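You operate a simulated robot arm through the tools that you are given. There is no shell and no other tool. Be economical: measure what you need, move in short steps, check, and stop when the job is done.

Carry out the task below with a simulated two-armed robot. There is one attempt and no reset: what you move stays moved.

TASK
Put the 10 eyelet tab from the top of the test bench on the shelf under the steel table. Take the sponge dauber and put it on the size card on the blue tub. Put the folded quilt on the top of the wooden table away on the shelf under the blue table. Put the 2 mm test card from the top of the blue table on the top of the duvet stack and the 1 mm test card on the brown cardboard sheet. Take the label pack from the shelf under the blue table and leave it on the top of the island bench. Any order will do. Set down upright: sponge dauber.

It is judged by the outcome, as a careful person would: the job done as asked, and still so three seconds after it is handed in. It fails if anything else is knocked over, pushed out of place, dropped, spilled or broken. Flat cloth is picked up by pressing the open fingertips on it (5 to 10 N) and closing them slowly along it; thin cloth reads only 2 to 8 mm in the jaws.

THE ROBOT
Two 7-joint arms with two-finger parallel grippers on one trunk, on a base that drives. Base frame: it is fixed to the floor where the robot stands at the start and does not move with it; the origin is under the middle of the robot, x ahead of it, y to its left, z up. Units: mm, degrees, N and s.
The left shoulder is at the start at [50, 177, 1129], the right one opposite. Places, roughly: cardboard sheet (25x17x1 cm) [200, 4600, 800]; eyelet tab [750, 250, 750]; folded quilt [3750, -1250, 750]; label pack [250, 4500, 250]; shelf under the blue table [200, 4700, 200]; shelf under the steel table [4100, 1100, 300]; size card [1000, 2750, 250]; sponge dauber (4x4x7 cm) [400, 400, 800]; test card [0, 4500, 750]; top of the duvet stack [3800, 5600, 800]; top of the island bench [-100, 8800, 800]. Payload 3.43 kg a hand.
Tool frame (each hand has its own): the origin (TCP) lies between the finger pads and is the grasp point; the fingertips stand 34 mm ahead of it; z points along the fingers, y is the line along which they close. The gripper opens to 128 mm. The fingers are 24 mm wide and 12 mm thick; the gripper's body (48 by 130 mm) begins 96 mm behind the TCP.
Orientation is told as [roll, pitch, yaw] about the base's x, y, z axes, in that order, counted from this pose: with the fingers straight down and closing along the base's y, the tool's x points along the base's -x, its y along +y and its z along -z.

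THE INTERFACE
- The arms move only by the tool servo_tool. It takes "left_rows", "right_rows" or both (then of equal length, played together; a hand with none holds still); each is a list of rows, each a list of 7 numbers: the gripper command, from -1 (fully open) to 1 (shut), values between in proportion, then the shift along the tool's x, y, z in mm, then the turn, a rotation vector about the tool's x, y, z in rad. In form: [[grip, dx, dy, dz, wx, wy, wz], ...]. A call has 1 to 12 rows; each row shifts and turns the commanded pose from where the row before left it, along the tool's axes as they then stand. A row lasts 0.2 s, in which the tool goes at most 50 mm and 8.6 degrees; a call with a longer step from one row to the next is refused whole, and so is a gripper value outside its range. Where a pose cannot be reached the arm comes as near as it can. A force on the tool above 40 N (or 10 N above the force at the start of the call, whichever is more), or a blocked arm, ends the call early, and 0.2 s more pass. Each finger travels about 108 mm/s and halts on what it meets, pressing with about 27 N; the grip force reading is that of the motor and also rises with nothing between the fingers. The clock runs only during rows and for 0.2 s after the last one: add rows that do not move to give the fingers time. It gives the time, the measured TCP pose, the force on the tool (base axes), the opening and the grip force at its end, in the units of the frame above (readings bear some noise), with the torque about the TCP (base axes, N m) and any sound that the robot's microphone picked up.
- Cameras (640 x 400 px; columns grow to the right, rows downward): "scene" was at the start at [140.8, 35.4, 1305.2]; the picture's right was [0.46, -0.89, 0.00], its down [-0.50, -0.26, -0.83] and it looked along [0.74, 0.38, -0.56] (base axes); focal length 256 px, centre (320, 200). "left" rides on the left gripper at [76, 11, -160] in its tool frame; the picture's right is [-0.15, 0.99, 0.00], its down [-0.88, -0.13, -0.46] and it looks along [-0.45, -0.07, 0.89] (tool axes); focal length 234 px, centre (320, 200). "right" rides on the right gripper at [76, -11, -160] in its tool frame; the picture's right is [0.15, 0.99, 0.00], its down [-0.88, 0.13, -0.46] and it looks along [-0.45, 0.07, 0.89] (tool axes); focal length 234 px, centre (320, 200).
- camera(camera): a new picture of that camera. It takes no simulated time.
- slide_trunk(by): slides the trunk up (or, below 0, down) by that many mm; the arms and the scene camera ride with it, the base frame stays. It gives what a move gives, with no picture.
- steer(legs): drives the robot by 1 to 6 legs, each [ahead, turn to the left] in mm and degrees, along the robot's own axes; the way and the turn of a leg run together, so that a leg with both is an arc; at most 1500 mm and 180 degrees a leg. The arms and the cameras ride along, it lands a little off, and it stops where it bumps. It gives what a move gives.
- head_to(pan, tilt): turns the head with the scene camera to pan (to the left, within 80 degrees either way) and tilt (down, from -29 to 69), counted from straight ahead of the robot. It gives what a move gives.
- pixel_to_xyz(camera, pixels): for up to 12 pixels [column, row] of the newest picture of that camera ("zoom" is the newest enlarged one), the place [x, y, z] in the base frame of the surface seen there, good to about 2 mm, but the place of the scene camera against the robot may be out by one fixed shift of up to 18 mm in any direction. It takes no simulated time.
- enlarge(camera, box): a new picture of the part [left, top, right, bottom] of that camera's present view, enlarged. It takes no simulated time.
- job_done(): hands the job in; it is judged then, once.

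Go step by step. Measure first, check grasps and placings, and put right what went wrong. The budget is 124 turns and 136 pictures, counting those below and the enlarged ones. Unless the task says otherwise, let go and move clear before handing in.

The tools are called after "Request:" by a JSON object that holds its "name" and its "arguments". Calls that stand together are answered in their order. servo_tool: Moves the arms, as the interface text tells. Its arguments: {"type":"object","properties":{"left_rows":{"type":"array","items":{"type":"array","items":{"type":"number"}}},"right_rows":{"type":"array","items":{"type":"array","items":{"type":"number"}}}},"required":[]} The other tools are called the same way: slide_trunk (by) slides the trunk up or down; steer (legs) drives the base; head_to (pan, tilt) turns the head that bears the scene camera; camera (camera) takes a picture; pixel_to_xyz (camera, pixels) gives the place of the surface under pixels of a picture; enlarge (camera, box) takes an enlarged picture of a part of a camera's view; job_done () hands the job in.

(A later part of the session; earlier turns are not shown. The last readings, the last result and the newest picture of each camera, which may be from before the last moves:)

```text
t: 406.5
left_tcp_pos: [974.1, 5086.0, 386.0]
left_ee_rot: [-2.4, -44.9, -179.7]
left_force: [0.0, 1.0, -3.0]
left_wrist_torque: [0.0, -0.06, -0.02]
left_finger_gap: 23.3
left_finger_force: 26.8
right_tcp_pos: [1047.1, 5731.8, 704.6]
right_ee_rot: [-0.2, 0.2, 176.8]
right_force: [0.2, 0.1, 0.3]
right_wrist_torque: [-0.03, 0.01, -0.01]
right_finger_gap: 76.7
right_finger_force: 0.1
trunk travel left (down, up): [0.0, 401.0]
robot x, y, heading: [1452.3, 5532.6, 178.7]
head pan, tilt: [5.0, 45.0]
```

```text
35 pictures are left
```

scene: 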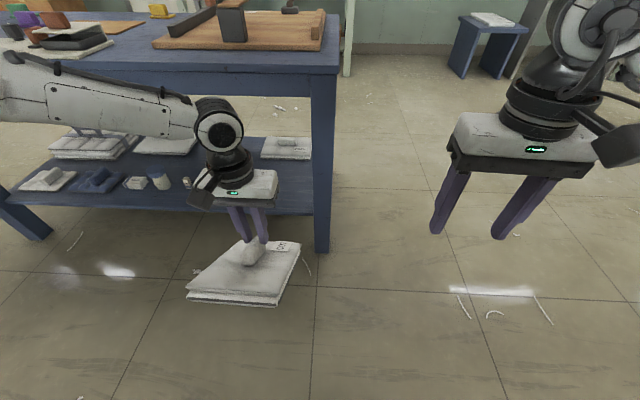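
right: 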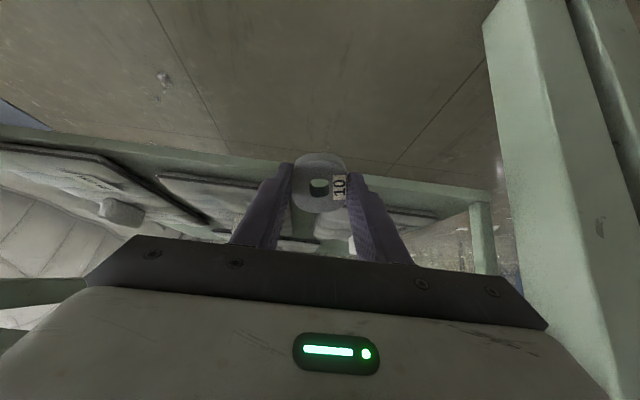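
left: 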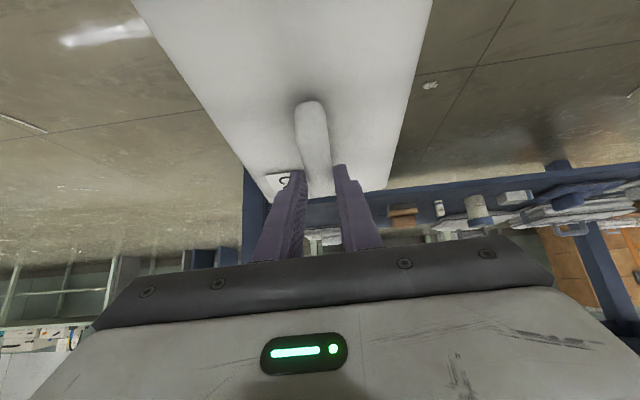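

Aligned with the lane between the leg and the orange stamp. I'll drive in 525 mm and extend the arm the last 105 mm.

Request:
{"name": "steer", "arguments": {"legs": [[525, 0]]}}

Request:
{"name": "servo_tool", "arguments": {"left_rows": [[0.8, -25, 0, 25, 0, 0, 0], [0.8, -25, 0, 25, 0, 0, 0], [0.8, -25, 0, 25, 0, 0, 0], [0.8, 0, 0, 0, 0, 0, 0]]}}

Request:
{"name": "camera", "arguments": {"camera": "left"}}

Request:
{"name": "camera", "arguments": {"camera": "scene"}}

```text
t: 409.6
left_tcp_pos: [455.2, 5097.3, 385.6]
left_ee_rot: [-2.5, -45.1, -179.5]
left_force: [0.0, 0.4, -2.0]
left_wrist_torque: [-0.02, -0.02, 0.0]
left_finger_gap: 23.1
left_finger_force: 27.3
right_tcp_pos: [527.7, 5743.1, 703.3]
right_ee_rot: [-0.2, 0.3, 177.0]
right_force: [0.8, -0.1, 0.6]
right_wrist_torque: [0.02, -0.01, -0.02]
right_finger_gap: 76.8
right_finger_force: 0.0
trunk travel left (down, up): [0.0, 401.0]
robot x, y, heading: [931.8, 5543.5, 178.8]
head pan, tilt: [5.0, 45.0]
```

```text
t: 410.6
left_tcp_pos: [349.1, 5099.6, 386.3]
left_ee_rot: [-2.4, -45.0, -179.6]
left_force: [-0.3, 0.1, -1.5]
left_wrist_torque: [-0.04, -0.06, 0.03]
left_finger_gap: 23.5
left_finger_force: 27.1
right_tcp_pos: [527.6, 5741.4, 703.7]
right_ee_rot: [-0.2, 0.3, 177.0]
right_force: [0.4, 0.6, 0.2]
right_wrist_torque: [0.02, -0.02, -0.04]
right_finger_gap: 76.5
right_finger_force: 0.0
trunk travel left (down, up): [0.0, 401.0]
robot x, y, heading: [923.4, 5546.2, 178.7]
head pan, tilt: [5.0, 45.0]
```

```text
34 pictures are left
```

left: 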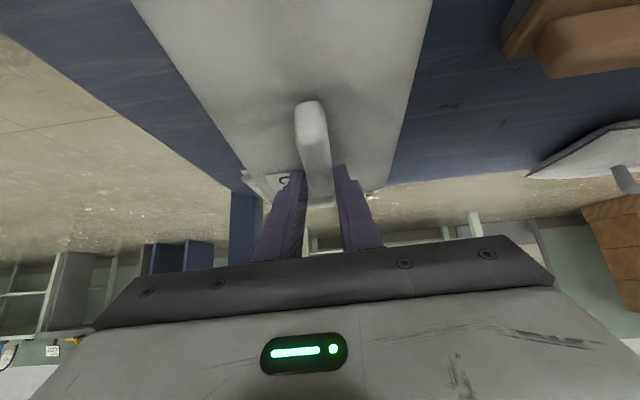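

```text
33 pictures are left
```

scene: 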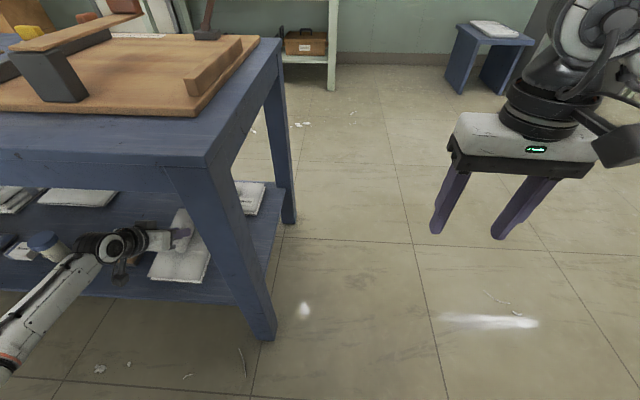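

The quilt is inside the lane, clear of everything. I'll lower to contact in small steps.

Request:
{"name": "servo_tool", "arguments": {"left_rows": [[0.8, 10, 0, 10, 0, 0, 0], [0.8, 10, 0, 10, 0, 0, 0], [0.8, 5, 0, 5, 0, 0, 0], [0.8, 4, 0, 4, 0, 0.03, 0], [0.8, 4, 0, 4, 0, 0.03, 0], [0.8, 4, 0, 4, 0, 0.03, 0], [0.8, 4, 0, 4, 0, 0.03, 0], [0.8, 4, 0, 4, 0, 0.03, 0], [0.8, 0, 0, 0, 0, 0, 0]]}}

Request:
{"name": "camera", "arguments": {"camera": "left"}}

Request:
{"name": "pixel_to_xyz", "arguments": {"camera": "left", "pixels": [[280, 20], [400, 20], [260, 140], [370, 140], [440, 60], [300, 60]]}}

```text
t: 412.6
left_tcp_pos: [346.6, 5098.6, 332.2]
left_ee_rot: [-1.9, -37.6, 179.9]
left_force: [4.9, 0.8, 34.8]
left_wrist_torque: [-0.36, 0.48, -0.13]
left_finger_gap: 23.8
left_finger_force: 26.8
right_tcp_pos: [527.7, 5742.3, 703.9]
right_ee_rot: [-0.1, 0.1, 176.9]
right_force: [0.7, 0.8, 0.5]
right_wrist_torque: [0.01, 0.02, -0.02]
right_finger_gap: 76.8
right_finger_force: 0.1
trunk travel left (down, up): [0.0, 401.0]
robot x, y, heading: [926.7, 5545.7, 179.0]
head pan, tilt: [5.0, 45.0]
```

```text
32 pictures are left
```

left: 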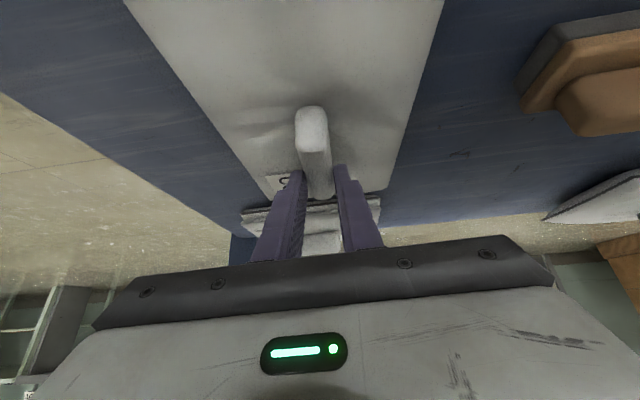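

```text
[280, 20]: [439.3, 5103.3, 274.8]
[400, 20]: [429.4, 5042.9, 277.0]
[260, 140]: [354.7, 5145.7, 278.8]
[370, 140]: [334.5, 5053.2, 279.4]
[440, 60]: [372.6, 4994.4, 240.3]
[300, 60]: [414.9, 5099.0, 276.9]
```

The quilt lies flat (surface 275–279 over a 240 shelf). I'll release, and retreat along the tool axis and out.

Request:
{"name": "servo_tool", "arguments": {"left_rows": [[0.4, 0, 0, 0, 0, 0, 0], [0.0, 0, 0, 0, 0, 0, 0], [-0.1, 0, 0, 0, 0, 0, 0], [-0.1, 0, 0, -25, 0, 0, 0], [-0.1, 0, 0, -45, 0, 0, 0], [-0.1, 15, 0, -40, 0, 0, 0], [-0.1, 20, 0, -40, 0, 0, 0], [-0.1, 0, 0, 0, 0, 0, 0]]}}

Request:
{"name": "steer", "arguments": {"legs": [[-400, 0]]}}

Request:
{"name": "servo_tool", "arguments": {"left_rows": [[-0.1, 0, 0, -30, 0, 0.13, 0], [-0.1, 0, 0, -40, 0, 0.13, 0], [-0.1, 0, 0, -40, 0, 0.13, 0], [-0.1, 0, 0, -40, 0, 0.13, 0], [-0.1, 0, 0, -40, 0, 0.13, 0], [-0.1, 0, 0, 0, 0, 0, 0]]}}

Request:
{"name": "slide_trunk", "arguments": {"by": 150}}

Request:
{"name": "head_to", "arguments": {"pan": 25, "tilt": 32}}

Request:
{"name": "camera", "arguments": {"camera": "scene"}}

```text
t: 414.4
left_tcp_pos: [467.4, 5094.6, 422.2]
left_ee_rot: [-2.2, -36.5, -179.9]
left_force: [0.1, -0.1, 0.0]
left_wrist_torque: [-0.03, -0.02, -0.02]
left_finger_gap: 70.5
left_finger_force: 0.0
right_tcp_pos: [526.8, 5741.5, 705.0]
right_ee_rot: [-0.2, 0.3, 176.9]
right_force: [0.2, 0.1, 0.0]
right_wrist_torque: [0.02, -0.02, -0.05]
right_finger_gap: 76.9
right_finger_force: 0.1
trunk travel left (down, up): [0.0, 401.0]
robot x, y, heading: [928.7, 5546.4, 179.0]
head pan, tilt: [5.0, 45.0]
```

```text
t: 416.9
left_tcp_pos: [869.7, 5087.2, 421.2]
left_ee_rot: [-2.1, -36.4, 179.8]
left_force: [-0.2, 0.0, 0.0]
left_wrist_torque: [-0.02, 0.01, 0.04]
left_finger_gap: 70.2
left_finger_force: 0.0
right_tcp_pos: [932.7, 5734.0, 704.0]
right_ee_rot: [-0.2, 0.3, 176.7]
right_force: [0.0, 0.0, 0.1]
right_wrist_torque: [0.01, 0.02, -0.03]
right_finger_gap: 77.0
right_finger_force: 0.1
trunk travel left (down, up): [0.0, 401.0]
robot x, y, heading: [1333.2, 5536.6, 178.8]
head pan, tilt: [5.0, 45.0]
```

```text
t: 418.3
left_tcp_pos: [937.0, 5080.7, 597.3]
left_ee_rot: [-1.7, 1.0, 178.5]
left_force: [0.2, -0.2, -0.5]
left_wrist_torque: [-0.05, 0.03, 0.0]
left_finger_gap: 70.5
left_finger_force: 0.1
right_tcp_pos: [933.4, 5733.8, 703.8]
right_ee_rot: [-0.1, 0.2, 176.7]
right_force: [-0.3, -0.1, -0.7]
right_wrist_torque: [0.0, 0.01, -0.02]
right_finger_gap: 76.9
right_finger_force: 0.1
trunk travel left (down, up): [0.0, 401.0]
robot x, y, heading: [1331.4, 5539.2, 178.5]
head pan, tilt: [5.0, 45.0]
```

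```text
t: 420.0
left_tcp_pos: [935.7, 5081.5, 747.0]
left_ee_rot: [-1.8, 0.8, 178.5]
left_force: [0.4, 0.6, 0.1]
left_wrist_torque: [0.04, 0.01, 0.01]
left_finger_gap: 70.5
left_finger_force: 0.1
right_tcp_pos: [932.8, 5733.9, 854.3]
right_ee_rot: [-0.2, 0.3, 176.6]
right_force: [0.0, -1.0, -0.1]
right_wrist_torque: [0.01, 0.01, 0.03]
right_finger_gap: 77.0
right_finger_force: 0.0
trunk travel left (down, up): [-150.0, 251.0]
robot x, y, heading: [1336.4, 5536.5, 178.6]
head pan, tilt: [5.0, 45.0]
```

```text
t: 420.9
left_tcp_pos: [935.9, 5081.7, 746.7]
left_ee_rot: [-1.8, 0.8, 178.4]
left_force: [0.5, 0.6, 0.5]
left_wrist_torque: [0.0, 0.0, -0.02]
left_finger_gap: 70.6
left_finger_force: 0.0
right_tcp_pos: [932.9, 5734.7, 854.3]
right_ee_rot: [-0.2, 0.3, 176.7]
right_force: [0.4, 0.3, 0.4]
right_wrist_torque: [0.04, -0.02, 0.01]
right_finger_gap: 76.9
right_finger_force: 0.1
trunk travel left (down, up): [-150.0, 251.0]
robot x, y, heading: [1337.0, 5534.3, 178.8]
head pan, tilt: [25.0, 32.0]
```

```text
31 pictures are left
```

scene: 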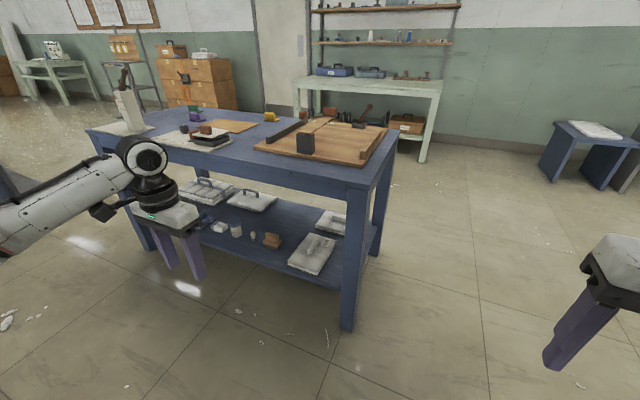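

The quilt is settled on the shelf. Now I'll identify the test cards and the label pack with enlarged views.

Request:
{"name": "enlarge", "arguments": {"camera": "scene", "box": [170, 95, 300, 160]}}

Request:
{"name": "pixel_to_xyz", "arguments": {"camera": "zoom", "pixels": [[110, 60], [120, 90], [490, 105], [300, 150], [260, 125], [370, 165], [100, 52], [135, 95], [510, 120]]}}

Request:
{"name": "enlarge", "arguments": {"camera": "scene", "box": [170, 170, 300, 260]}}

Request:
{"name": "pixel_to_xyz", "arguments": {"camera": "zoom", "pixels": [[240, 280], [325, 300], [410, 325], [500, 345], [230, 285], [270, 275]]}}

```text
4.92 times, centred on (235, 128) of scene
```

zoom: 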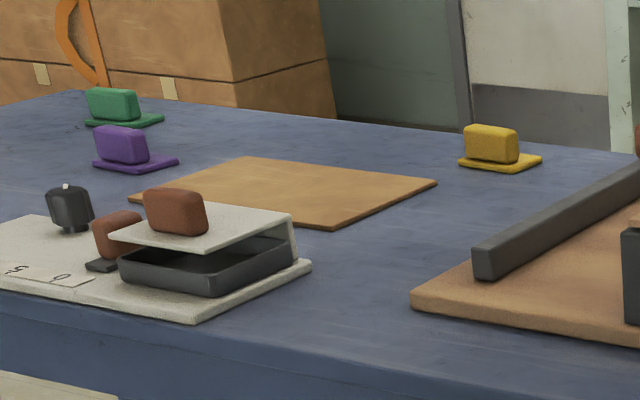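

```text
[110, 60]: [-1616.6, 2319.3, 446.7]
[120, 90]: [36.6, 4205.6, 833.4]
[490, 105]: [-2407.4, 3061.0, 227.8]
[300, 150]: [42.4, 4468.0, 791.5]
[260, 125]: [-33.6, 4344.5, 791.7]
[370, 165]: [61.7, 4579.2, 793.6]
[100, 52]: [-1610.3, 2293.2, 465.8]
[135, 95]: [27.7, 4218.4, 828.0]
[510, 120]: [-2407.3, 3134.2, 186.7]
```

```text
4.44 times, centred on (235, 215) of scene
```

zoom: 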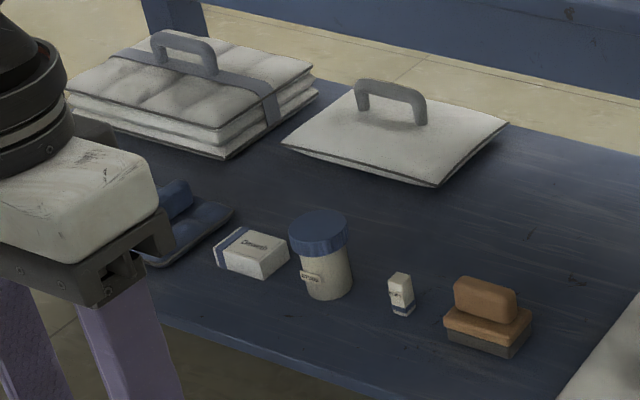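

```text
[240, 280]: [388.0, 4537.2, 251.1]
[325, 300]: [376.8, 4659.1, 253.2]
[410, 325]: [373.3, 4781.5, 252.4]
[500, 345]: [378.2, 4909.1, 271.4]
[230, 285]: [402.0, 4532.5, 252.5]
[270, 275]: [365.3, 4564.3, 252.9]
```

The label pack is the white box with a blue stripe at ≈(380,4550). The cards carry no label on this side, so I'll drive around to the -x side of the table to see them and reach them.

Request:
{"name": "slide_trunk", "arguments": {"by": 250}}

Request:
{"name": "steer", "arguments": {"legs": [[0, -7], [1500, 0], [330, 0], [0, 98.5], [1330, 0], [0, 90]]}}

Request:
{"name": "head_to", "arguments": {"pan": 0, "tilt": 48}}

Request:
{"name": "camera", "arguments": {"camera": "scene"}}

```text
t: 423.4
left_tcp_pos: [937.0, 5081.1, 996.5]
left_ee_rot: [-1.8, 0.8, 178.4]
left_force: [0.5, -0.2, -0.6]
left_wrist_torque: [0.03, 0.01, 0.01]
left_finger_gap: 70.6
left_finger_force: 0.0
right_tcp_pos: [932.4, 5733.9, 1104.8]
right_ee_rot: [-0.1, 0.3, 176.7]
right_force: [-0.6, 0.1, -0.9]
right_wrist_torque: [-0.01, 0.0, 0.01]
right_finger_gap: 76.8
right_finger_force: 0.0
trunk travel left (down, up): [-400.0, 1.0]
robot x, y, heading: [1333.4, 5536.0, 178.4]
head pan, tilt: [25.0, 32.0]
```

```text
t: 447.3
left_tcp_pos: [-80.4, 4913.4, 996.0]
left_ee_rot: [-1.7, 0.8, -4.2]
left_force: [1.1, 0.4, 0.7]
left_wrist_torque: [-0.01, 0.04, -0.02]
left_finger_gap: 70.4
left_finger_force: 0.0
right_tcp_pos: [-108.2, 4260.6, 1104.2]
right_ee_rot: [-0.2, 0.3, -6.0]
right_force: [0.3, 0.2, -0.2]
right_wrist_torque: [0.02, 0.0, 0.0]
right_finger_gap: 76.8
right_finger_force: 0.0
trunk travel left (down, up): [-400.0, 1.0]
robot x, y, heading: [-499.6, 4475.2, -4.0]
head pan, tilt: [25.0, 32.0]
```

```text
t: 448.2
left_tcp_pos: [-79.8, 4913.3, 997.1]
left_ee_rot: [-1.7, 0.8, -4.3]
left_force: [0.8, 0.0, -0.3]
left_wrist_torque: [-0.01, -0.01, -0.03]
left_finger_gap: 70.6
left_finger_force: 0.0
right_tcp_pos: [-108.3, 4261.3, 1103.6]
right_ee_rot: [-0.2, 0.3, -6.1]
right_force: [-0.1, 0.0, 0.5]
right_wrist_torque: [-0.01, -0.02, 0.0]
right_finger_gap: 76.8
right_finger_force: 0.1
trunk travel left (down, up): [-400.0, 1.0]
robot x, y, heading: [-496.3, 4480.0, -4.2]
head pan, tilt: [0.0, 48.0]
```

```text
28 pictures are left
```

scene: 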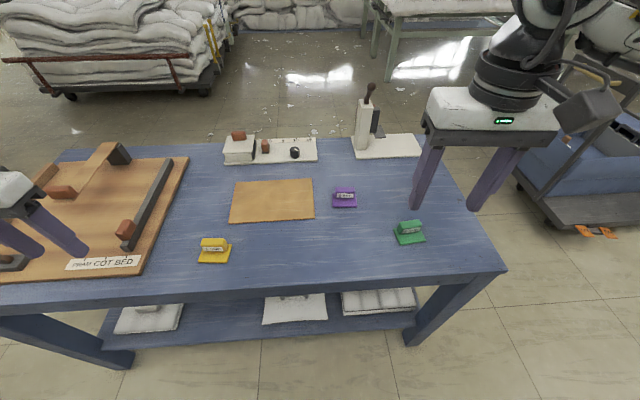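

The cards now show labels. I'll enlarge all three and measure.

Request:
{"name": "enlarge", "arguments": {"camera": "scene", "box": [320, 180, 440, 250]}}

Request:
{"name": "enlarge", "arguments": {"camera": "scene", "box": [185, 170, 325, 275]}}

Request:
{"name": "pixel_to_xyz", "arguments": {"camera": "scene", "pixels": [[344, 195], [344, 204], [410, 227], [410, 240], [213, 243], [213, 258], [232, 220], [312, 216], [312, 180], [236, 181], [272, 200], [400, 268]]}}

```text
5.33 times, centred on (380, 215) of scene
```

zoom: 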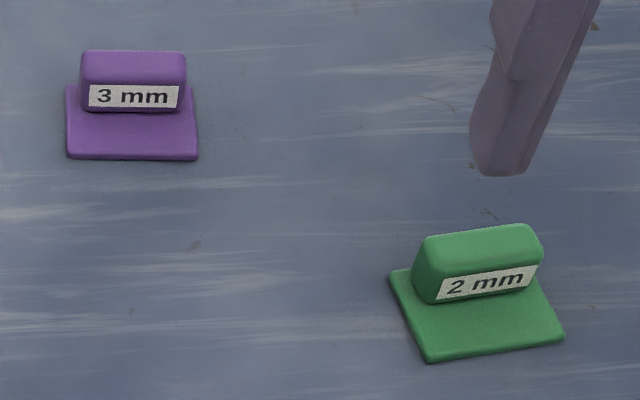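

```text
3.81 times, centred on (255, 222) of scene
```

zoom: 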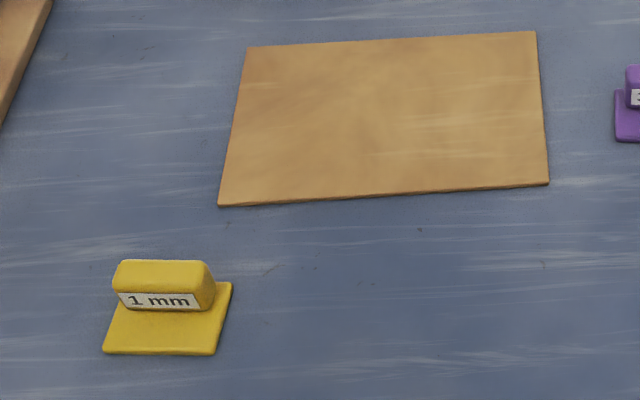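

```text
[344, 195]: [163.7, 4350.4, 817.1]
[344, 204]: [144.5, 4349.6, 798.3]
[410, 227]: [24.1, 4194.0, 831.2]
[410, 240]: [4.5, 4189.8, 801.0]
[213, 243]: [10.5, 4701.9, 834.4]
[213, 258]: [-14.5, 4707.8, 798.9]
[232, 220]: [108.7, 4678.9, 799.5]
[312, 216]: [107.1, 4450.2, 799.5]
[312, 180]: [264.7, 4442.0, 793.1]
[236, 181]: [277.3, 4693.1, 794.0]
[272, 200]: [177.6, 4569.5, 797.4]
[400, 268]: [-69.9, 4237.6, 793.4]
```

Yellow is 1 mm, green is 2 mm and purple is 3 mm. I'll bring the left hand over yellow and the right over green at z≈930 and measure with the wrist cameras.

Request:
{"name": "servo_tool", "arguments": {"left_rows": [[-0.6, -18.3, -33.3, 11, 0, 0, 0], [-0.6, -18.3, -33.3, 11, 0, 0, 0], [-0.6, -18.3, -33.3, 11, 0, 0, 0], [-0.6, -18.3, -33.3, 11, 0, 0, 0], [-0.6, -18.3, -33.3, 11, 0, 0, 0], [-0.6, -18.3, -33.3, 11, 0, 0, 0], [-0.6, 0, 0, 0, 0, 0, 0]], "right_rows": [[-0.6, -18, -9, 29, 0, 0, 0], [-0.6, -18, -9, 29, 0, 0, 0], [-0.6, -23, -9, 29, 0, 0, 0], [-0.6, -23, -9, 29, 0, 0, 0], [-0.6, -28, -9, 29, 0, 0, 0], [-0.6, -28, -8, 29, 0, 0, 0], [-0.6, 0, 0, 0, 0, 0, 0]]}}

Request:
{"name": "camera", "arguments": {"camera": "left"}}

Request:
{"name": "camera", "arguments": {"camera": "right"}}

```text
t: 449.8
left_tcp_pos: [10.2, 4705.6, 936.3]
left_ee_rot: [-1.7, 0.6, -4.2]
left_force: [0.2, -0.5, -0.4]
left_wrist_torque: [0.02, 0.03, 0.02]
left_finger_gap: 102.1
left_finger_force: 0.2
right_tcp_pos: [22.6, 4193.5, 928.4]
right_ee_rot: [-0.2, 0.3, -5.9]
right_force: [-0.3, -0.4, -0.4]
right_wrist_torque: [-0.01, 0.01, 0.01]
right_finger_gap: 102.4
right_finger_force: 0.0
trunk travel left (down, up): [-400.0, 1.0]
robot x, y, heading: [-497.1, 4474.2, -4.1]
head pan, tilt: [0.0, 48.0]
```

```text
25 pictures are left
```

left: 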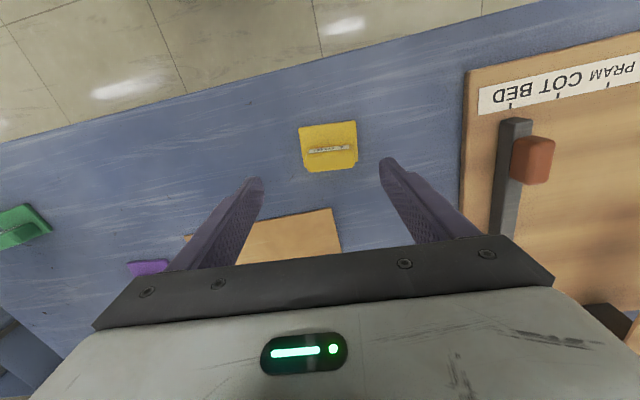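

```text
24 pictures are left
```

right: 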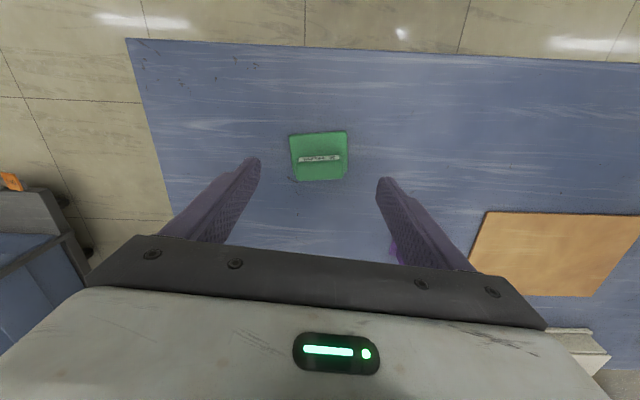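

Request:
{"name": "pixel_to_xyz", "arguments": {"camera": "left", "pixels": [[330, 160], [306, 160], [354, 158], [330, 168], [328, 132], [300, 140], [340, 230], [270, 222]]}}

Request:
{"name": "pixel_to_xyz", "arguments": {"camera": "right", "pixels": [[319, 170], [296, 172], [342, 170], [319, 178], [319, 142], [292, 150]]}}

Request:
{"name": "enlarge", "arguments": {"camera": "left", "box": [280, 110, 380, 180]}}

Request:
{"name": "enlarge", "arguments": {"camera": "right", "box": [270, 120, 370, 190]}}

```text
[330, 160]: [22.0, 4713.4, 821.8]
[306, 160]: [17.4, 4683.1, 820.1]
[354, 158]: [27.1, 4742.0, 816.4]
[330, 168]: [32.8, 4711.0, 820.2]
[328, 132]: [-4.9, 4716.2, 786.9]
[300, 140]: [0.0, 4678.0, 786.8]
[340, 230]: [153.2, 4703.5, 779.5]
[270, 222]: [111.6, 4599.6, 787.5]
```

```text
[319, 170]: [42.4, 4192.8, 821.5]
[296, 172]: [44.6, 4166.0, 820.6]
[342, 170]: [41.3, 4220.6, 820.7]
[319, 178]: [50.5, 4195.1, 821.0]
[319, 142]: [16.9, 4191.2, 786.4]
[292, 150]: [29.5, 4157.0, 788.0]
```

```text
5.71 times, centred on (330, 145) of left
```

zoom: 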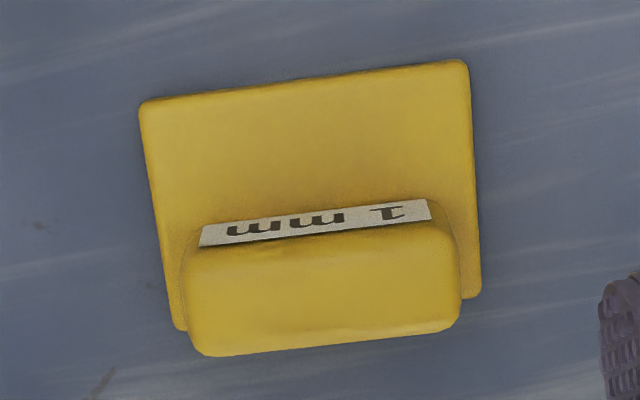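

```text
5.71 times, centred on (320, 155) of right
```

zoom: 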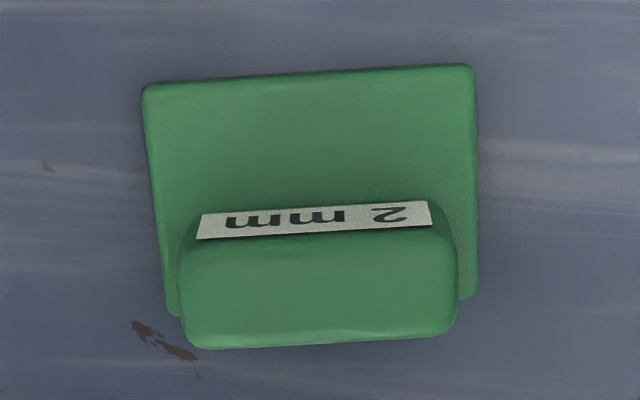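

Yellow's grip centre is (27,4712) and green's is (46,4194), both with tops at 821. I'll descend with both hands to TCP z≈826 and grip.

Request:
{"name": "servo_tool", "arguments": {"left_rows": [[-0.6, -16.3, 7.6, 20, 0, 0, 0.05], [-0.6, 0, 0, 40, 0, 0, 0], [-0.6, 0, 0, 35, 0, 0, 0], [-0.6, 0, 0, 15, 0, 0, 0], [-0.6, 0, 0, 0, 0, 0, 0], [-0.1, 0, 0, 0, 0, 0, 0], [0.3, 0, 0, 0, 0, 0, 0], [0.4, 0, 0, 0, 0, 0, 0], [0.4, 0, 0, 0, 0, 0, 0], [0.4, 0, 0, 0, 0, 0, 0]], "right_rows": [[-0.6, -23.3, 2.9, 15, 0, 0, -0.08], [-0.6, 0, 0, 40, 0, 0, -0.08], [-0.6, 0, 0, 32, 0, 0, 0], [-0.6, 0, 0, 15, 0, 0, 0], [-0.6, 0, 0, 0, 0, 0, 0], [-0.1, 0, 0, 0, 0, 0, 0], [0.3, 0, 0, 0, 0, 0, 0], [0.4, 0, 0, 0, 0, 0, 0], [0.4, 0, 0, 0, 0, 0, 0], [0.4, 0, 0, 0, 0, 0, 0]]}}

Request:
{"name": "camera", "arguments": {"camera": "scene"}}

```text
t: 452.0
left_tcp_pos: [28.2, 4707.6, 827.7]
left_ee_rot: [-1.8, 0.8, -7.2]
left_force: [-0.1, 0.1, 1.5]
left_wrist_torque: [0.08, 0.0, 0.0]
left_finger_gap: 58.7
left_finger_force: 27.3
right_tcp_pos: [46.5, 4192.7, 827.6]
right_ee_rot: [-0.3, 0.4, 3.3]
right_force: [-0.4, 0.3, 0.6]
right_wrist_torque: [-0.01, 0.04, 0.0]
right_finger_gap: 59.6
right_finger_force: 26.7
trunk travel left (down, up): [-400.0, 1.0]
robot x, y, heading: [-495.0, 4476.9, -4.1]
head pan, tilt: [0.0, 48.0]
```

```text
21 pictures are left
```

scene: 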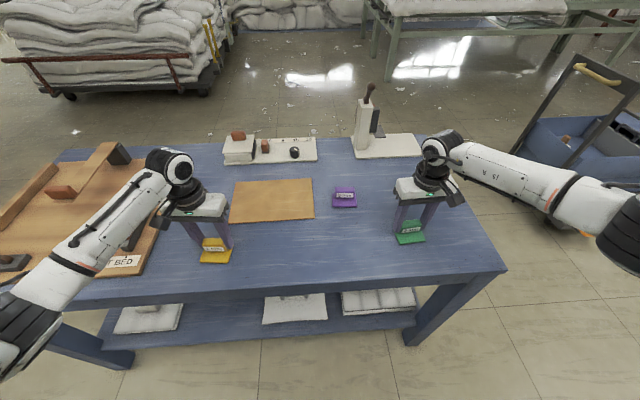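

Both cards are gripped. I'll lift both, drive 75 mm closer, and carry yellow over the cardboard sheet.

Request:
{"name": "servo_tool", "arguments": {"left_rows": [[0.4, 0, 0, -20, 0, 0, 0], [0.4, 0, 0, -30, 0, 0, 0], [0.4, 0, 0, -30, 0, 0, 0], [0.4, 0, 0, 0, 0, 0, 0]], "right_rows": [[0.4, 0, 0, -20, 0, 0, 0], [0.4, 0, 0, -40, 0, 0, 0], [0.4, 0, 0, -40, 0, 0, 0], [0.4, 0, 0, -40, 0, 0, 0]]}}

Request:
{"name": "steer", "arguments": {"legs": [[75, 0]]}}

Request:
{"name": "servo_tool", "arguments": {"left_rows": [[0.4, -24, -28, 0, 0, 0, 0], [0.4, -24, -28, 0, 0, 0, 0], [0.4, -24, -28, 0, 0, 0, 0], [0.4, -24, -27, 0, 0, 0, 0], [0.4, 0, 0, 0, 0, 0, 0]]}}

Request:
{"name": "camera", "arguments": {"camera": "left"}}

```text
t: 453.0
left_tcp_pos: [29.8, 4709.5, 907.3]
left_ee_rot: [-1.7, 0.7, -7.1]
left_force: [0.3, -0.5, -0.1]
left_wrist_torque: [-0.01, -0.03, -0.02]
left_finger_gap: 58.9
left_finger_force: 27.0
right_tcp_pos: [45.2, 4195.2, 968.6]
right_ee_rot: [-0.2, 0.4, 3.2]
right_force: [-0.7, 0.5, -0.9]
right_wrist_torque: [0.0, 0.0, 0.02]
right_finger_gap: 59.3
right_finger_force: 27.1
trunk travel left (down, up): [-400.0, 1.0]
robot x, y, heading: [-497.8, 4476.6, -4.2]
head pan, tilt: [0.0, 48.0]
```

```text
t: 454.0
left_tcp_pos: [106.7, 4704.1, 906.1]
left_ee_rot: [-1.8, 0.7, -7.1]
left_force: [-0.2, 0.2, -0.9]
left_wrist_torque: [0.05, 0.02, -0.01]
left_finger_gap: 59.0
left_finger_force: 27.0
right_tcp_pos: [122.8, 4189.1, 966.5]
right_ee_rot: [-0.2, 0.5, 3.2]
right_force: [0.0, 0.5, -0.9]
right_wrist_torque: [0.0, 0.04, 0.0]
right_finger_gap: 59.2
right_finger_force: 27.3
trunk travel left (down, up): [-400.0, 1.0]
robot x, y, heading: [-422.6, 4469.7, -4.1]
head pan, tilt: [0.0, 48.0]
```

```text
t: 455.2
left_tcp_pos: [185.7, 4582.0, 908.0]
left_ee_rot: [-1.7, 0.6, -7.2]
left_force: [0.6, 0.3, -0.4]
left_wrist_torque: [0.01, -0.01, -0.01]
left_finger_gap: 59.0
left_finger_force: 27.6
right_tcp_pos: [122.5, 4189.8, 968.2]
right_ee_rot: [-0.3, 0.4, 3.1]
right_force: [-0.2, 0.2, -0.8]
right_wrist_torque: [-0.03, 0.0, -0.03]
right_finger_gap: 59.4
right_finger_force: 27.0
trunk travel left (down, up): [-400.0, 1.0]
robot x, y, heading: [-424.3, 4472.6, -4.3]
head pan, tilt: [0.0, 48.0]
```

```text
20 pictures are left
```

left: 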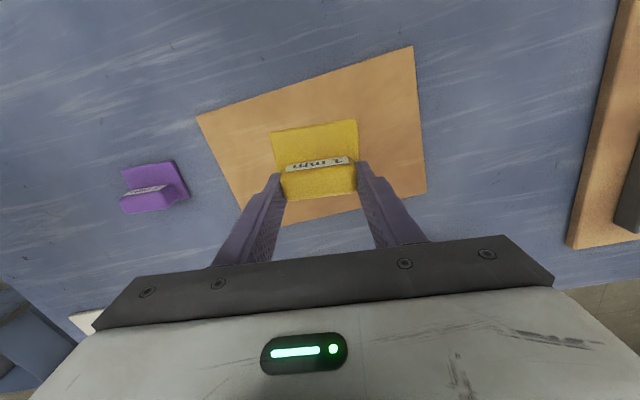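

The yellow card is inside the sheet's outline. I'll lower to contact, release and rise.

Request:
{"name": "servo_tool", "arguments": {"left_rows": [[0.4, 0, 0, 35, 0, 0, 0], [0.4, 0, 0, 25, 0, 0, 0], [0.4, 0, 0, 4, 0, 0, 0], [0.4, 0, 0, 3, 0, 0, 0], [0.4, 0, 0, 2, 0, 0, 0], [0.4, 0, 0, 2, 0, 0, 0], [0.4, 0, 0, 0, 0, 0, 0]]}}

Request:
{"name": "servo_tool", "arguments": {"left_rows": [[0.0, 0, 0, 0, 0, 0, 0], [-0.25, 0, 0, 0, 0, 0, 0], [-0.25, 0, 0, 0, 0, 0, 0], [-0.25, 0, 0, -20, 0, 0, 0], [-0.25, 0, 0, -40, 0, 0, 0], [-0.25, 0, 0, -45, 0, 0, 0], [-0.25, 0, 0, -40, 0, 0, 0], [-0.25, 0, 0, 0, 0, 0, 0]]}}

Request:
{"name": "camera", "arguments": {"camera": "left"}}

```text
t: 456.8
left_tcp_pos: [185.2, 4579.1, 837.6]
left_ee_rot: [-1.8, 0.7, -7.1]
left_force: [0.3, 1.0, -0.9]
left_wrist_torque: [0.01, -0.01, 0.02]
left_finger_gap: 59.1
left_finger_force: 27.4
right_tcp_pos: [121.8, 4189.2, 967.2]
right_ee_rot: [-0.2, 0.3, 3.3]
right_force: [-0.7, -0.5, -1.4]
right_wrist_torque: [0.0, -0.03, 0.01]
right_finger_gap: 58.9
right_finger_force: 27.0
trunk travel left (down, up): [-400.0, 1.0]
robot x, y, heading: [-420.3, 4470.5, -4.1]
head pan, tilt: [0.0, 48.0]
```

```text
t: 458.6
left_tcp_pos: [188.8, 4584.2, 982.8]
left_ee_rot: [-1.9, 0.7, -7.1]
left_force: [-0.9, 0.0, 0.3]
left_wrist_torque: [0.03, -0.02, 0.01]
left_finger_gap: 80.1
left_finger_force: 0.1
right_tcp_pos: [122.3, 4188.6, 968.4]
right_ee_rot: [-0.2, 0.4, 3.3]
right_force: [0.3, -0.4, -0.7]
right_wrist_torque: [-0.03, 0.02, 0.01]
right_finger_gap: 59.0
right_finger_force: 27.0
trunk travel left (down, up): [-400.0, 1.0]
robot x, y, heading: [-426.4, 4467.9, -4.1]
head pan, tilt: [0.0, 48.0]
```

```text
19 pictures are left
```

left: 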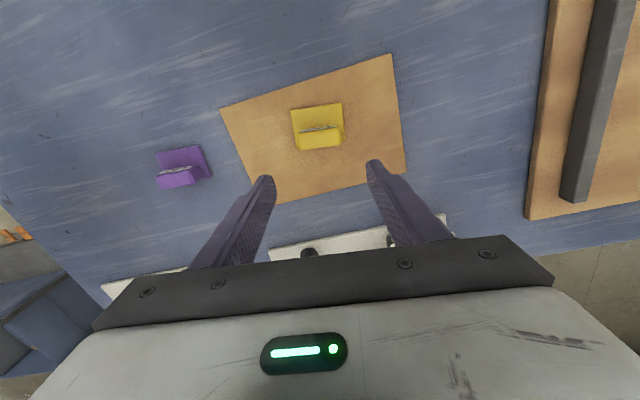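

The 1 mm card lies on the sheet. Next, with the green card in the right hand, I'll drive back around to the +x side for the label pack and set the left arm up in the wide, tilted pose that reached the shelf.

Request:
{"name": "steer", "arguments": {"legs": [[-75, 0], [0, 94], [1330, 0], [0, -90], [1500, 0], [0, -90]]}}

Request:
{"name": "steer", "arguments": {"legs": [[800, 0], [0, -90], [-250, 0]]}}

Request:
{"name": "servo_tool", "arguments": {"left_rows": [[-0.25, 15, 36, 10, 0, 0, 0], [-0.25, 15, 36, 10, 0, 0, 0], [-0.25, 15, 36, 10, 0, 0, 0], [-0.25, 15, 36, 0, 0, 0, 0], [-0.25, 15, 36, 0, 0, 0, 0], [-0.25, 15, 36, 0, 0, 0, 0], [-0.25, 15, 36, 0, 0, 0, 0], [-0.25, 15, 36, 0, 0, 0, 0], [-0.25, 0, 0, 0, 0, 0, 0]]}}

```text
t: 484.7
left_tcp_pos: [1177.3, 5249.0, 981.3]
left_ee_rot: [-1.7, 0.8, -91.6]
left_force: [-0.1, -0.3, 0.1]
left_wrist_torque: [0.01, 0.0, -0.02]
left_finger_gap: 80.2
left_finger_force: 0.1
right_tcp_pos: [777.9, 5277.0, 967.9]
right_ee_rot: [-0.2, 0.3, -81.2]
right_force: [0.5, -0.5, -0.1]
right_wrist_torque: [0.02, -0.02, 0.0]
right_finger_gap: 58.8
right_finger_force: 27.5
trunk travel left (down, up): [-400.0, 1.0]
robot x, y, heading: [1007.1, 5849.2, -88.4]
head pan, tilt: [0.0, 48.0]
```

```text
t: 494.2
left_tcp_pos: [679.5, 4903.3, 982.9]
left_ee_rot: [-1.7, 0.8, 178.2]
left_force: [0.0, -0.3, -0.2]
left_wrist_torque: [0.0, 0.03, -0.02]
left_finger_gap: 79.8
left_finger_force: 0.1
right_tcp_pos: [708.9, 5302.8, 968.7]
right_ee_rot: [-0.2, 0.3, -171.5]
right_force: [-1.0, -0.1, -0.6]
right_wrist_torque: [0.03, 0.02, 0.0]
right_finger_gap: 58.7
right_finger_force: 26.3
trunk travel left (down, up): [-400.0, 1.0]
robot x, y, heading: [1278.6, 5073.1, -178.9]
head pan, tilt: [0.0, 48.0]
```

```text
t: 496.2
left_tcp_pos: [791.3, 4612.4, 947.7]
left_ee_rot: [-1.8, 0.6, 178.1]
left_force: [-0.3, -0.7, 0.3]
left_wrist_torque: [0.0, 0.01, -0.02]
left_finger_gap: 80.0
left_finger_force: 0.1
right_tcp_pos: [710.2, 5304.0, 967.2]
right_ee_rot: [-0.2, 0.4, -171.6]
right_force: [-0.4, 0.6, -0.9]
right_wrist_torque: [0.01, -0.01, 0.0]
right_finger_gap: 58.8
right_finger_force: 26.7
trunk travel left (down, up): [-400.0, 1.0]
robot x, y, heading: [1277.5, 5068.0, -178.8]
head pan, tilt: [0.0, 48.0]
```

The left hand is at y=4612 and I need ≈4540. A 7° left turn will bring it there; then I'll lower the trunk, tilt, and look.

Request:
{"name": "steer", "arguments": {"legs": [[0, 7]]}}

Request:
{"name": "slide_trunk", "arguments": {"by": -400}}

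Request:
{"name": "servo_tool", "arguments": {"left_rows": [[-0.25, 0, 0, 0, 0, -0.131, 0], [-0.25, 0, 0, 0, 0, -0.131, 0], [-0.25, 0, 0, 0, 0, -0.131, 0], [-0.25, 0, 0, 0, 0, -0.131, 0], [-0.25, 0, 0, 0, 0, -0.131, 0], [-0.25, 0, 0, 0, 0, -0.131, 0], [-0.25, 28, 0, 28, 0, 0, 0], [-0.25, 28, 0, 28, 0, 0, 0], [-0.25, 28, 0, 28, 0, 0, 0], [-0.25, 0, 0, 0, 0, 0, 0]]}}

Request:
{"name": "camera", "arguments": {"camera": "left"}}

Request:
{"name": "pixel_to_xyz", "arguments": {"camera": "left", "pixels": [[320, 120], [320, 140], [320, 160], [300, 150], [340, 150], [360, 150], [380, 150], [280, 150], [320, 100], [400, 160], [260, 150], [350, 130]]}}

```text
t: 497.1
left_tcp_pos: [850.6, 4556.2, 947.5]
left_ee_rot: [-1.8, 0.7, -174.8]
left_force: [-0.6, 0.5, -0.3]
left_wrist_torque: [0.02, 0.0, 0.02]
left_finger_gap: 80.0
left_finger_force: 0.0
right_tcp_pos: [685.6, 5230.3, 967.7]
right_ee_rot: [-0.2, 0.5, -164.5]
right_force: [0.2, -0.3, -0.7]
right_wrist_torque: [0.03, 0.0, 0.01]
right_finger_gap: 58.9
right_finger_force: 27.1
trunk travel left (down, up): [-400.0, 1.0]
robot x, y, heading: [1277.1, 5078.8, -172.1]
head pan, tilt: [0.0, 48.0]
```

```text
t: 501.0
left_tcp_pos: [850.9, 4556.2, 547.5]
left_ee_rot: [-1.8, 0.6, -174.8]
left_force: [0.4, -0.1, -0.3]
left_wrist_torque: [-0.03, -0.01, 0.0]
left_finger_gap: 79.8
left_finger_force: 0.1
right_tcp_pos: [685.8, 5231.2, 569.2]
right_ee_rot: [0.0, 0.3, -164.5]
right_force: [-0.1, -0.6, -0.6]
right_wrist_torque: [0.0, -0.01, 0.02]
right_finger_gap: 59.1
right_finger_force: 27.3
trunk travel left (down, up): [0.0, 401.0]
robot x, y, heading: [1276.0, 5068.6, -171.7]
head pan, tilt: [0.0, 48.0]
```

```text
t: 503.2
left_tcp_pos: [851.5, 4560.2, 427.4]
left_ee_rot: [-2.5, -44.4, -173.1]
left_force: [-0.2, 0.0, 0.8]
left_wrist_torque: [0.0, 0.03, 0.01]
left_finger_gap: 80.0
left_finger_force: 0.1
right_tcp_pos: [684.9, 5231.2, 567.7]
right_ee_rot: [-0.1, 0.5, -164.5]
right_force: [-0.4, 0.4, 0.3]
right_wrist_torque: [0.04, 0.01, 0.0]
right_finger_gap: 59.1
right_finger_force: 26.7
trunk travel left (down, up): [0.0, 401.0]
robot x, y, heading: [1277.3, 5070.2, -172.0]
head pan, tilt: [0.0, 48.0]
```

```text
18 pictures are left
```

left: 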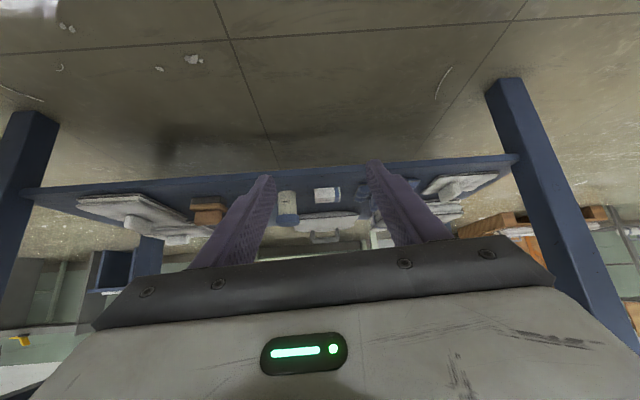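

```text
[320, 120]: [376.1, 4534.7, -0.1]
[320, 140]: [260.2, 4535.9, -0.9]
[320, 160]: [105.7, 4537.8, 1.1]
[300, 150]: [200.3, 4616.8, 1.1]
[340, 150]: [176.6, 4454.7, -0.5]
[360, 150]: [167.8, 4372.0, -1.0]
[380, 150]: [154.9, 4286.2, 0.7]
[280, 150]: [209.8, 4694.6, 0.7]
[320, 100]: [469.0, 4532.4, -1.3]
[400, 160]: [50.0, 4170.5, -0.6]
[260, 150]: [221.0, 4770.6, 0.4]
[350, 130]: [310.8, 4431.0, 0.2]
```

The pack is at (327,194) in the left view, nearly straight ahead. I'll zoom in and measure its corners.

Request:
{"name": "enlarge", "arguments": {"camera": "left", "box": [260, 160, 400, 250]}}

Request:
{"name": "pixel_to_xyz", "arguments": {"camera": "left", "pixels": [[316, 190], [335, 189], [318, 200], [338, 200], [327, 187], [325, 195], [289, 195], [300, 200], [362, 188], [375, 195]]}}

```text
4.44 times, centred on (330, 205) of left
```

zoom: 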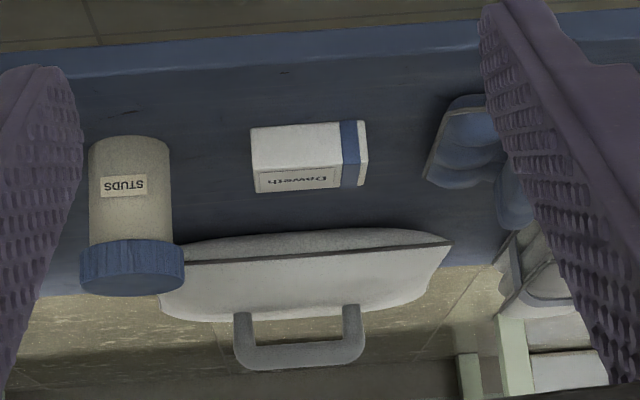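

```text
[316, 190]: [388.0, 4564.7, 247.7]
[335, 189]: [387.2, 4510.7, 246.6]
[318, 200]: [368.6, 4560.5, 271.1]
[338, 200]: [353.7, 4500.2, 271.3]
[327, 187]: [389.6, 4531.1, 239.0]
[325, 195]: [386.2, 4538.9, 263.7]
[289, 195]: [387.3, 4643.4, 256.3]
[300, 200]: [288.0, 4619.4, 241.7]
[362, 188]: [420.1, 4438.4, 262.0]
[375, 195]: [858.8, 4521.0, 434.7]
```

The pack spans y 4500–4566 and x ≈350–389, with its top at z=271. The jar (y≥4620) and blue pad (y≤4440) leave finger room. I'll drive in 360 mm, square the hand, and do part of the approach along the tool axis.

Request:
{"name": "steer", "arguments": {"legs": [[360, 0]]}}

Request:
{"name": "servo_tool", "arguments": {"left_rows": [[-0.5, 0, 0, 0, 0.043, 0, 0.043], [-0.5, 0, 0, 0, 0.043, 0, 0.043], [-0.5, 7, -11, 30, 0, 0, 0], [-0.5, 7, -12, 30, 0, 0, 0], [-0.5, 6, 0, 40, 0, 0, 0], [-0.5, 0, 0, 0, 0, 0, 0]]}}

Request:
{"name": "camera", "arguments": {"camera": "left"}}

Request:
{"name": "pixel_to_xyz", "arguments": {"camera": "left", "pixels": [[310, 110], [340, 110], [320, 140], [320, 125], [300, 130], [345, 130], [330, 160]]}}

```text
t: 504.6
left_tcp_pos: [711.5, 4541.0, 428.2]
left_ee_rot: [-2.6, -44.4, -173.2]
left_force: [-0.1, -1.1, 0.5]
left_wrist_torque: [-0.02, 0.01, -0.02]
left_finger_gap: 80.3
left_finger_force: 0.0
right_tcp_pos: [557.0, 5213.2, 569.1]
right_ee_rot: [-0.2, 2.4, -164.6]
right_force: [12.8, 3.3, 6.2]
right_wrist_torque: [-0.37, 2.18, -0.18]
right_finger_gap: 58.9
right_finger_force: 27.1
trunk travel left (down, up): [0.0, 401.0]
robot x, y, heading: [1136.3, 5056.3, -172.1]
head pan, tilt: [0.0, 48.0]
stopped in leg 1: the force on the tool passed its limit (the readings are from after the stop); the commanded pose is now the measured one
```

```text
t: 506.0
left_tcp_pos: [654.4, 4568.0, 345.1]
left_ee_rot: [-2.6, -44.6, 180.0]
left_force: [0.4, -0.3, -0.6]
left_wrist_torque: [-0.04, 0.0, -0.01]
left_finger_gap: 95.8
left_finger_force: 0.1
right_tcp_pos: [556.3, 5213.1, 569.1]
right_ee_rot: [-0.2, 2.4, -164.6]
right_force: [22.3, 4.2, 8.2]
right_wrist_torque: [-0.58, 3.57, -0.26]
right_finger_gap: 58.8
right_finger_force: 26.8
trunk travel left (down, up): [0.0, 401.0]
robot x, y, heading: [1142.7, 5054.5, -172.0]
head pan, tilt: [0.0, 48.0]
```

```text
16 pictures are left
```

left: 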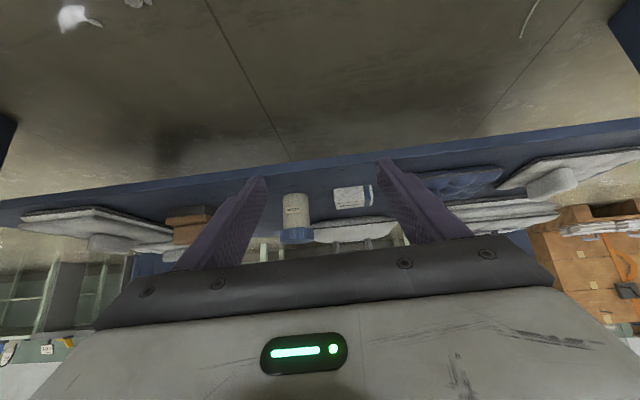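

```text
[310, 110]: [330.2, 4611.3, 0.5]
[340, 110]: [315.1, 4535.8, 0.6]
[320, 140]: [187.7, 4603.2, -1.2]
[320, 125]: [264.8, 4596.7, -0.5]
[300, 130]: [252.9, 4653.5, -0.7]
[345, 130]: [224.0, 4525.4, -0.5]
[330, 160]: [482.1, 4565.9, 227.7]
```

The right hand's gripper touched the table edge (22 N). I'll back off 50 mm and retract the right hand by 240 mm before continuing.

Request:
{"name": "steer", "arguments": {"legs": [[-50, 0]]}}

Request:
{"name": "servo_tool", "arguments": {"right_rows": [[0.4, 40, 0, 0, 0, 0, 0], [0.4, 40, 0, 0, 0, 0, 0], [0.4, 40, -10, 0, 0, 0, 0], [0.4, 40, -10, 0, 0, 0, 0], [0.4, 40, -10, 0, 0, 0, 0], [0.4, 40, -10, 0, 0, 0, 0], [0.4, 0, 0, 0, 0, 0, 0]]}}

Request:
{"name": "head_to", "arguments": {"pan": -10, "tilt": 40}}

Request:
{"name": "camera", "arguments": {"camera": "scene"}}

```text
t: 506.9
left_tcp_pos: [704.4, 4575.5, 344.9]
left_ee_rot: [-2.6, -44.4, -180.0]
left_force: [0.6, -0.2, 0.7]
left_wrist_torque: [-0.02, 0.03, -0.01]
left_finger_gap: 95.8
left_finger_force: 0.1
right_tcp_pos: [604.7, 5220.5, 567.3]
right_ee_rot: [-0.3, 2.4, -164.7]
right_force: [-0.4, 0.5, -1.5]
right_wrist_torque: [0.0, 0.03, -0.02]
right_finger_gap: 59.0
right_finger_force: 26.7
trunk travel left (down, up): [0.0, 401.0]
robot x, y, heading: [1185.6, 5060.3, -171.8]
head pan, tilt: [0.0, 48.0]
```

```text
t: 508.5
left_tcp_pos: [703.8, 4574.2, 343.8]
left_ee_rot: [-2.4, -44.4, -180.1]
left_force: [-0.4, 0.8, 0.1]
left_wrist_torque: [0.0, 0.0, 0.02]
left_finger_gap: 95.7
left_finger_force: 0.0
right_tcp_pos: [826.2, 5322.3, 577.5]
right_ee_rot: [-0.3, 2.5, -164.6]
right_force: [-0.2, -1.2, -0.6]
right_wrist_torque: [-0.02, -0.02, 0.02]
right_finger_gap: 59.1
right_finger_force: 26.9
trunk travel left (down, up): [0.0, 401.0]
robot x, y, heading: [1187.4, 5058.8, -171.9]
head pan, tilt: [0.0, 48.0]
```

```text
t: 509.2
left_tcp_pos: [702.9, 4575.2, 343.8]
left_ee_rot: [-2.5, -44.4, -180.0]
left_force: [-0.3, 0.1, 0.4]
left_wrist_torque: [0.02, -0.03, 0.04]
left_finger_gap: 96.1
left_finger_force: 0.1
right_tcp_pos: [826.6, 5322.1, 577.4]
right_ee_rot: [-0.2, 2.4, -164.7]
right_force: [-0.2, 0.7, -0.9]
right_wrist_torque: [-0.01, -0.02, 0.02]
right_finger_gap: 59.0
right_finger_force: 26.6
trunk travel left (down, up): [0.0, 401.0]
robot x, y, heading: [1185.1, 5057.7, -171.9]
head pan, tilt: [-10.0, 40.0]
```

```text
15 pictures are left
```

scene: 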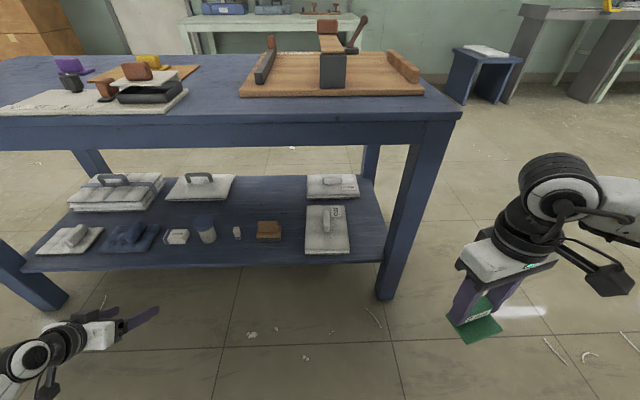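

Nothing was displaced. I'll drive 260 mm in, approach the pack along the tool axis, close and lift a little.

Request:
{"name": "steer", "arguments": {"legs": [[260, 0]]}}

Request:
{"name": "servo_tool", "arguments": {"left_rows": [[-0.6, -1, 2, 30, 0, 0, 0], [-0.6, -1, 2, 30, 0, 0, 0], [-0.6, -1, 2, 25, 0, 0, 0], [-0.6, 0, 0, 12, 0, 0, 0], [-0.6, 0, 0, 0, 0, 0, 0]]}}

Request:
{"name": "camera", "arguments": {"camera": "left"}}

Request:
{"name": "pixel_to_xyz", "arguments": {"camera": "left", "pixels": [[300, 190], [320, 190], [340, 190], [320, 175], [320, 205], [280, 190], [360, 190]]}}

```text
t: 511.1
left_tcp_pos: [446.7, 4541.1, 345.0]
left_ee_rot: [-2.5, -44.4, 179.7]
left_force: [-0.9, 0.4, 0.0]
left_wrist_torque: [0.01, 0.01, 0.02]
left_finger_gap: 96.2
left_finger_force: 0.1
right_tcp_pos: [570.6, 5288.7, 577.3]
right_ee_rot: [-0.2, 2.4, -164.7]
right_force: [0.8, -0.3, -0.1]
right_wrist_torque: [0.03, 0.0, -0.01]
right_finger_gap: 59.0
right_finger_force: 27.1
trunk travel left (down, up): [0.0, 401.0]
robot x, y, heading: [927.6, 5022.1, -172.2]
head pan, tilt: [-10.0, 40.0]
```

```text
t: 512.3
left_tcp_pos: [376.6, 4539.5, 277.2]
left_ee_rot: [-2.4, -44.5, 179.9]
left_force: [-0.3, 0.4, 0.1]
left_wrist_torque: [-0.02, -0.03, 0.0]
left_finger_gap: 102.4
left_finger_force: 0.1
right_tcp_pos: [570.6, 5288.6, 578.0]
right_ee_rot: [-0.3, 2.3, -164.8]
right_force: [-0.8, 0.4, -1.0]
right_wrist_torque: [-0.01, -0.01, -0.02]
right_finger_gap: 59.3
right_finger_force: 27.2
trunk travel left (down, up): [0.0, 401.0]
robot x, y, heading: [928.1, 5021.2, -172.1]
head pan, tilt: [-10.0, 40.0]
```

```text
14 pictures are left
```

left: 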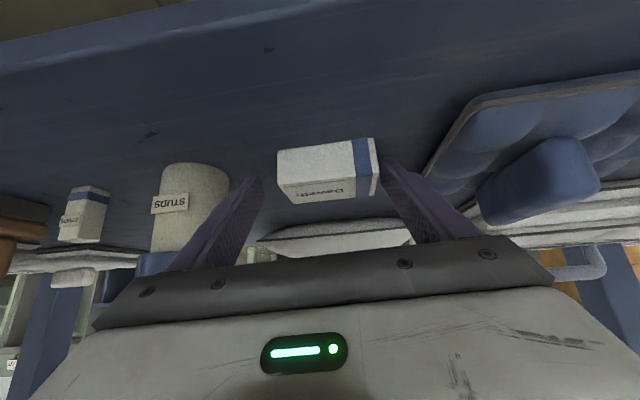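

```text
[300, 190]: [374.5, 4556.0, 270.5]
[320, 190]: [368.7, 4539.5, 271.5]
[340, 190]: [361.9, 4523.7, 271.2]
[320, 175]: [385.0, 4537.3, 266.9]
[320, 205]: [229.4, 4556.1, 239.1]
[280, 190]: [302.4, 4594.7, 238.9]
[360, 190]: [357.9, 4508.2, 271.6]
```

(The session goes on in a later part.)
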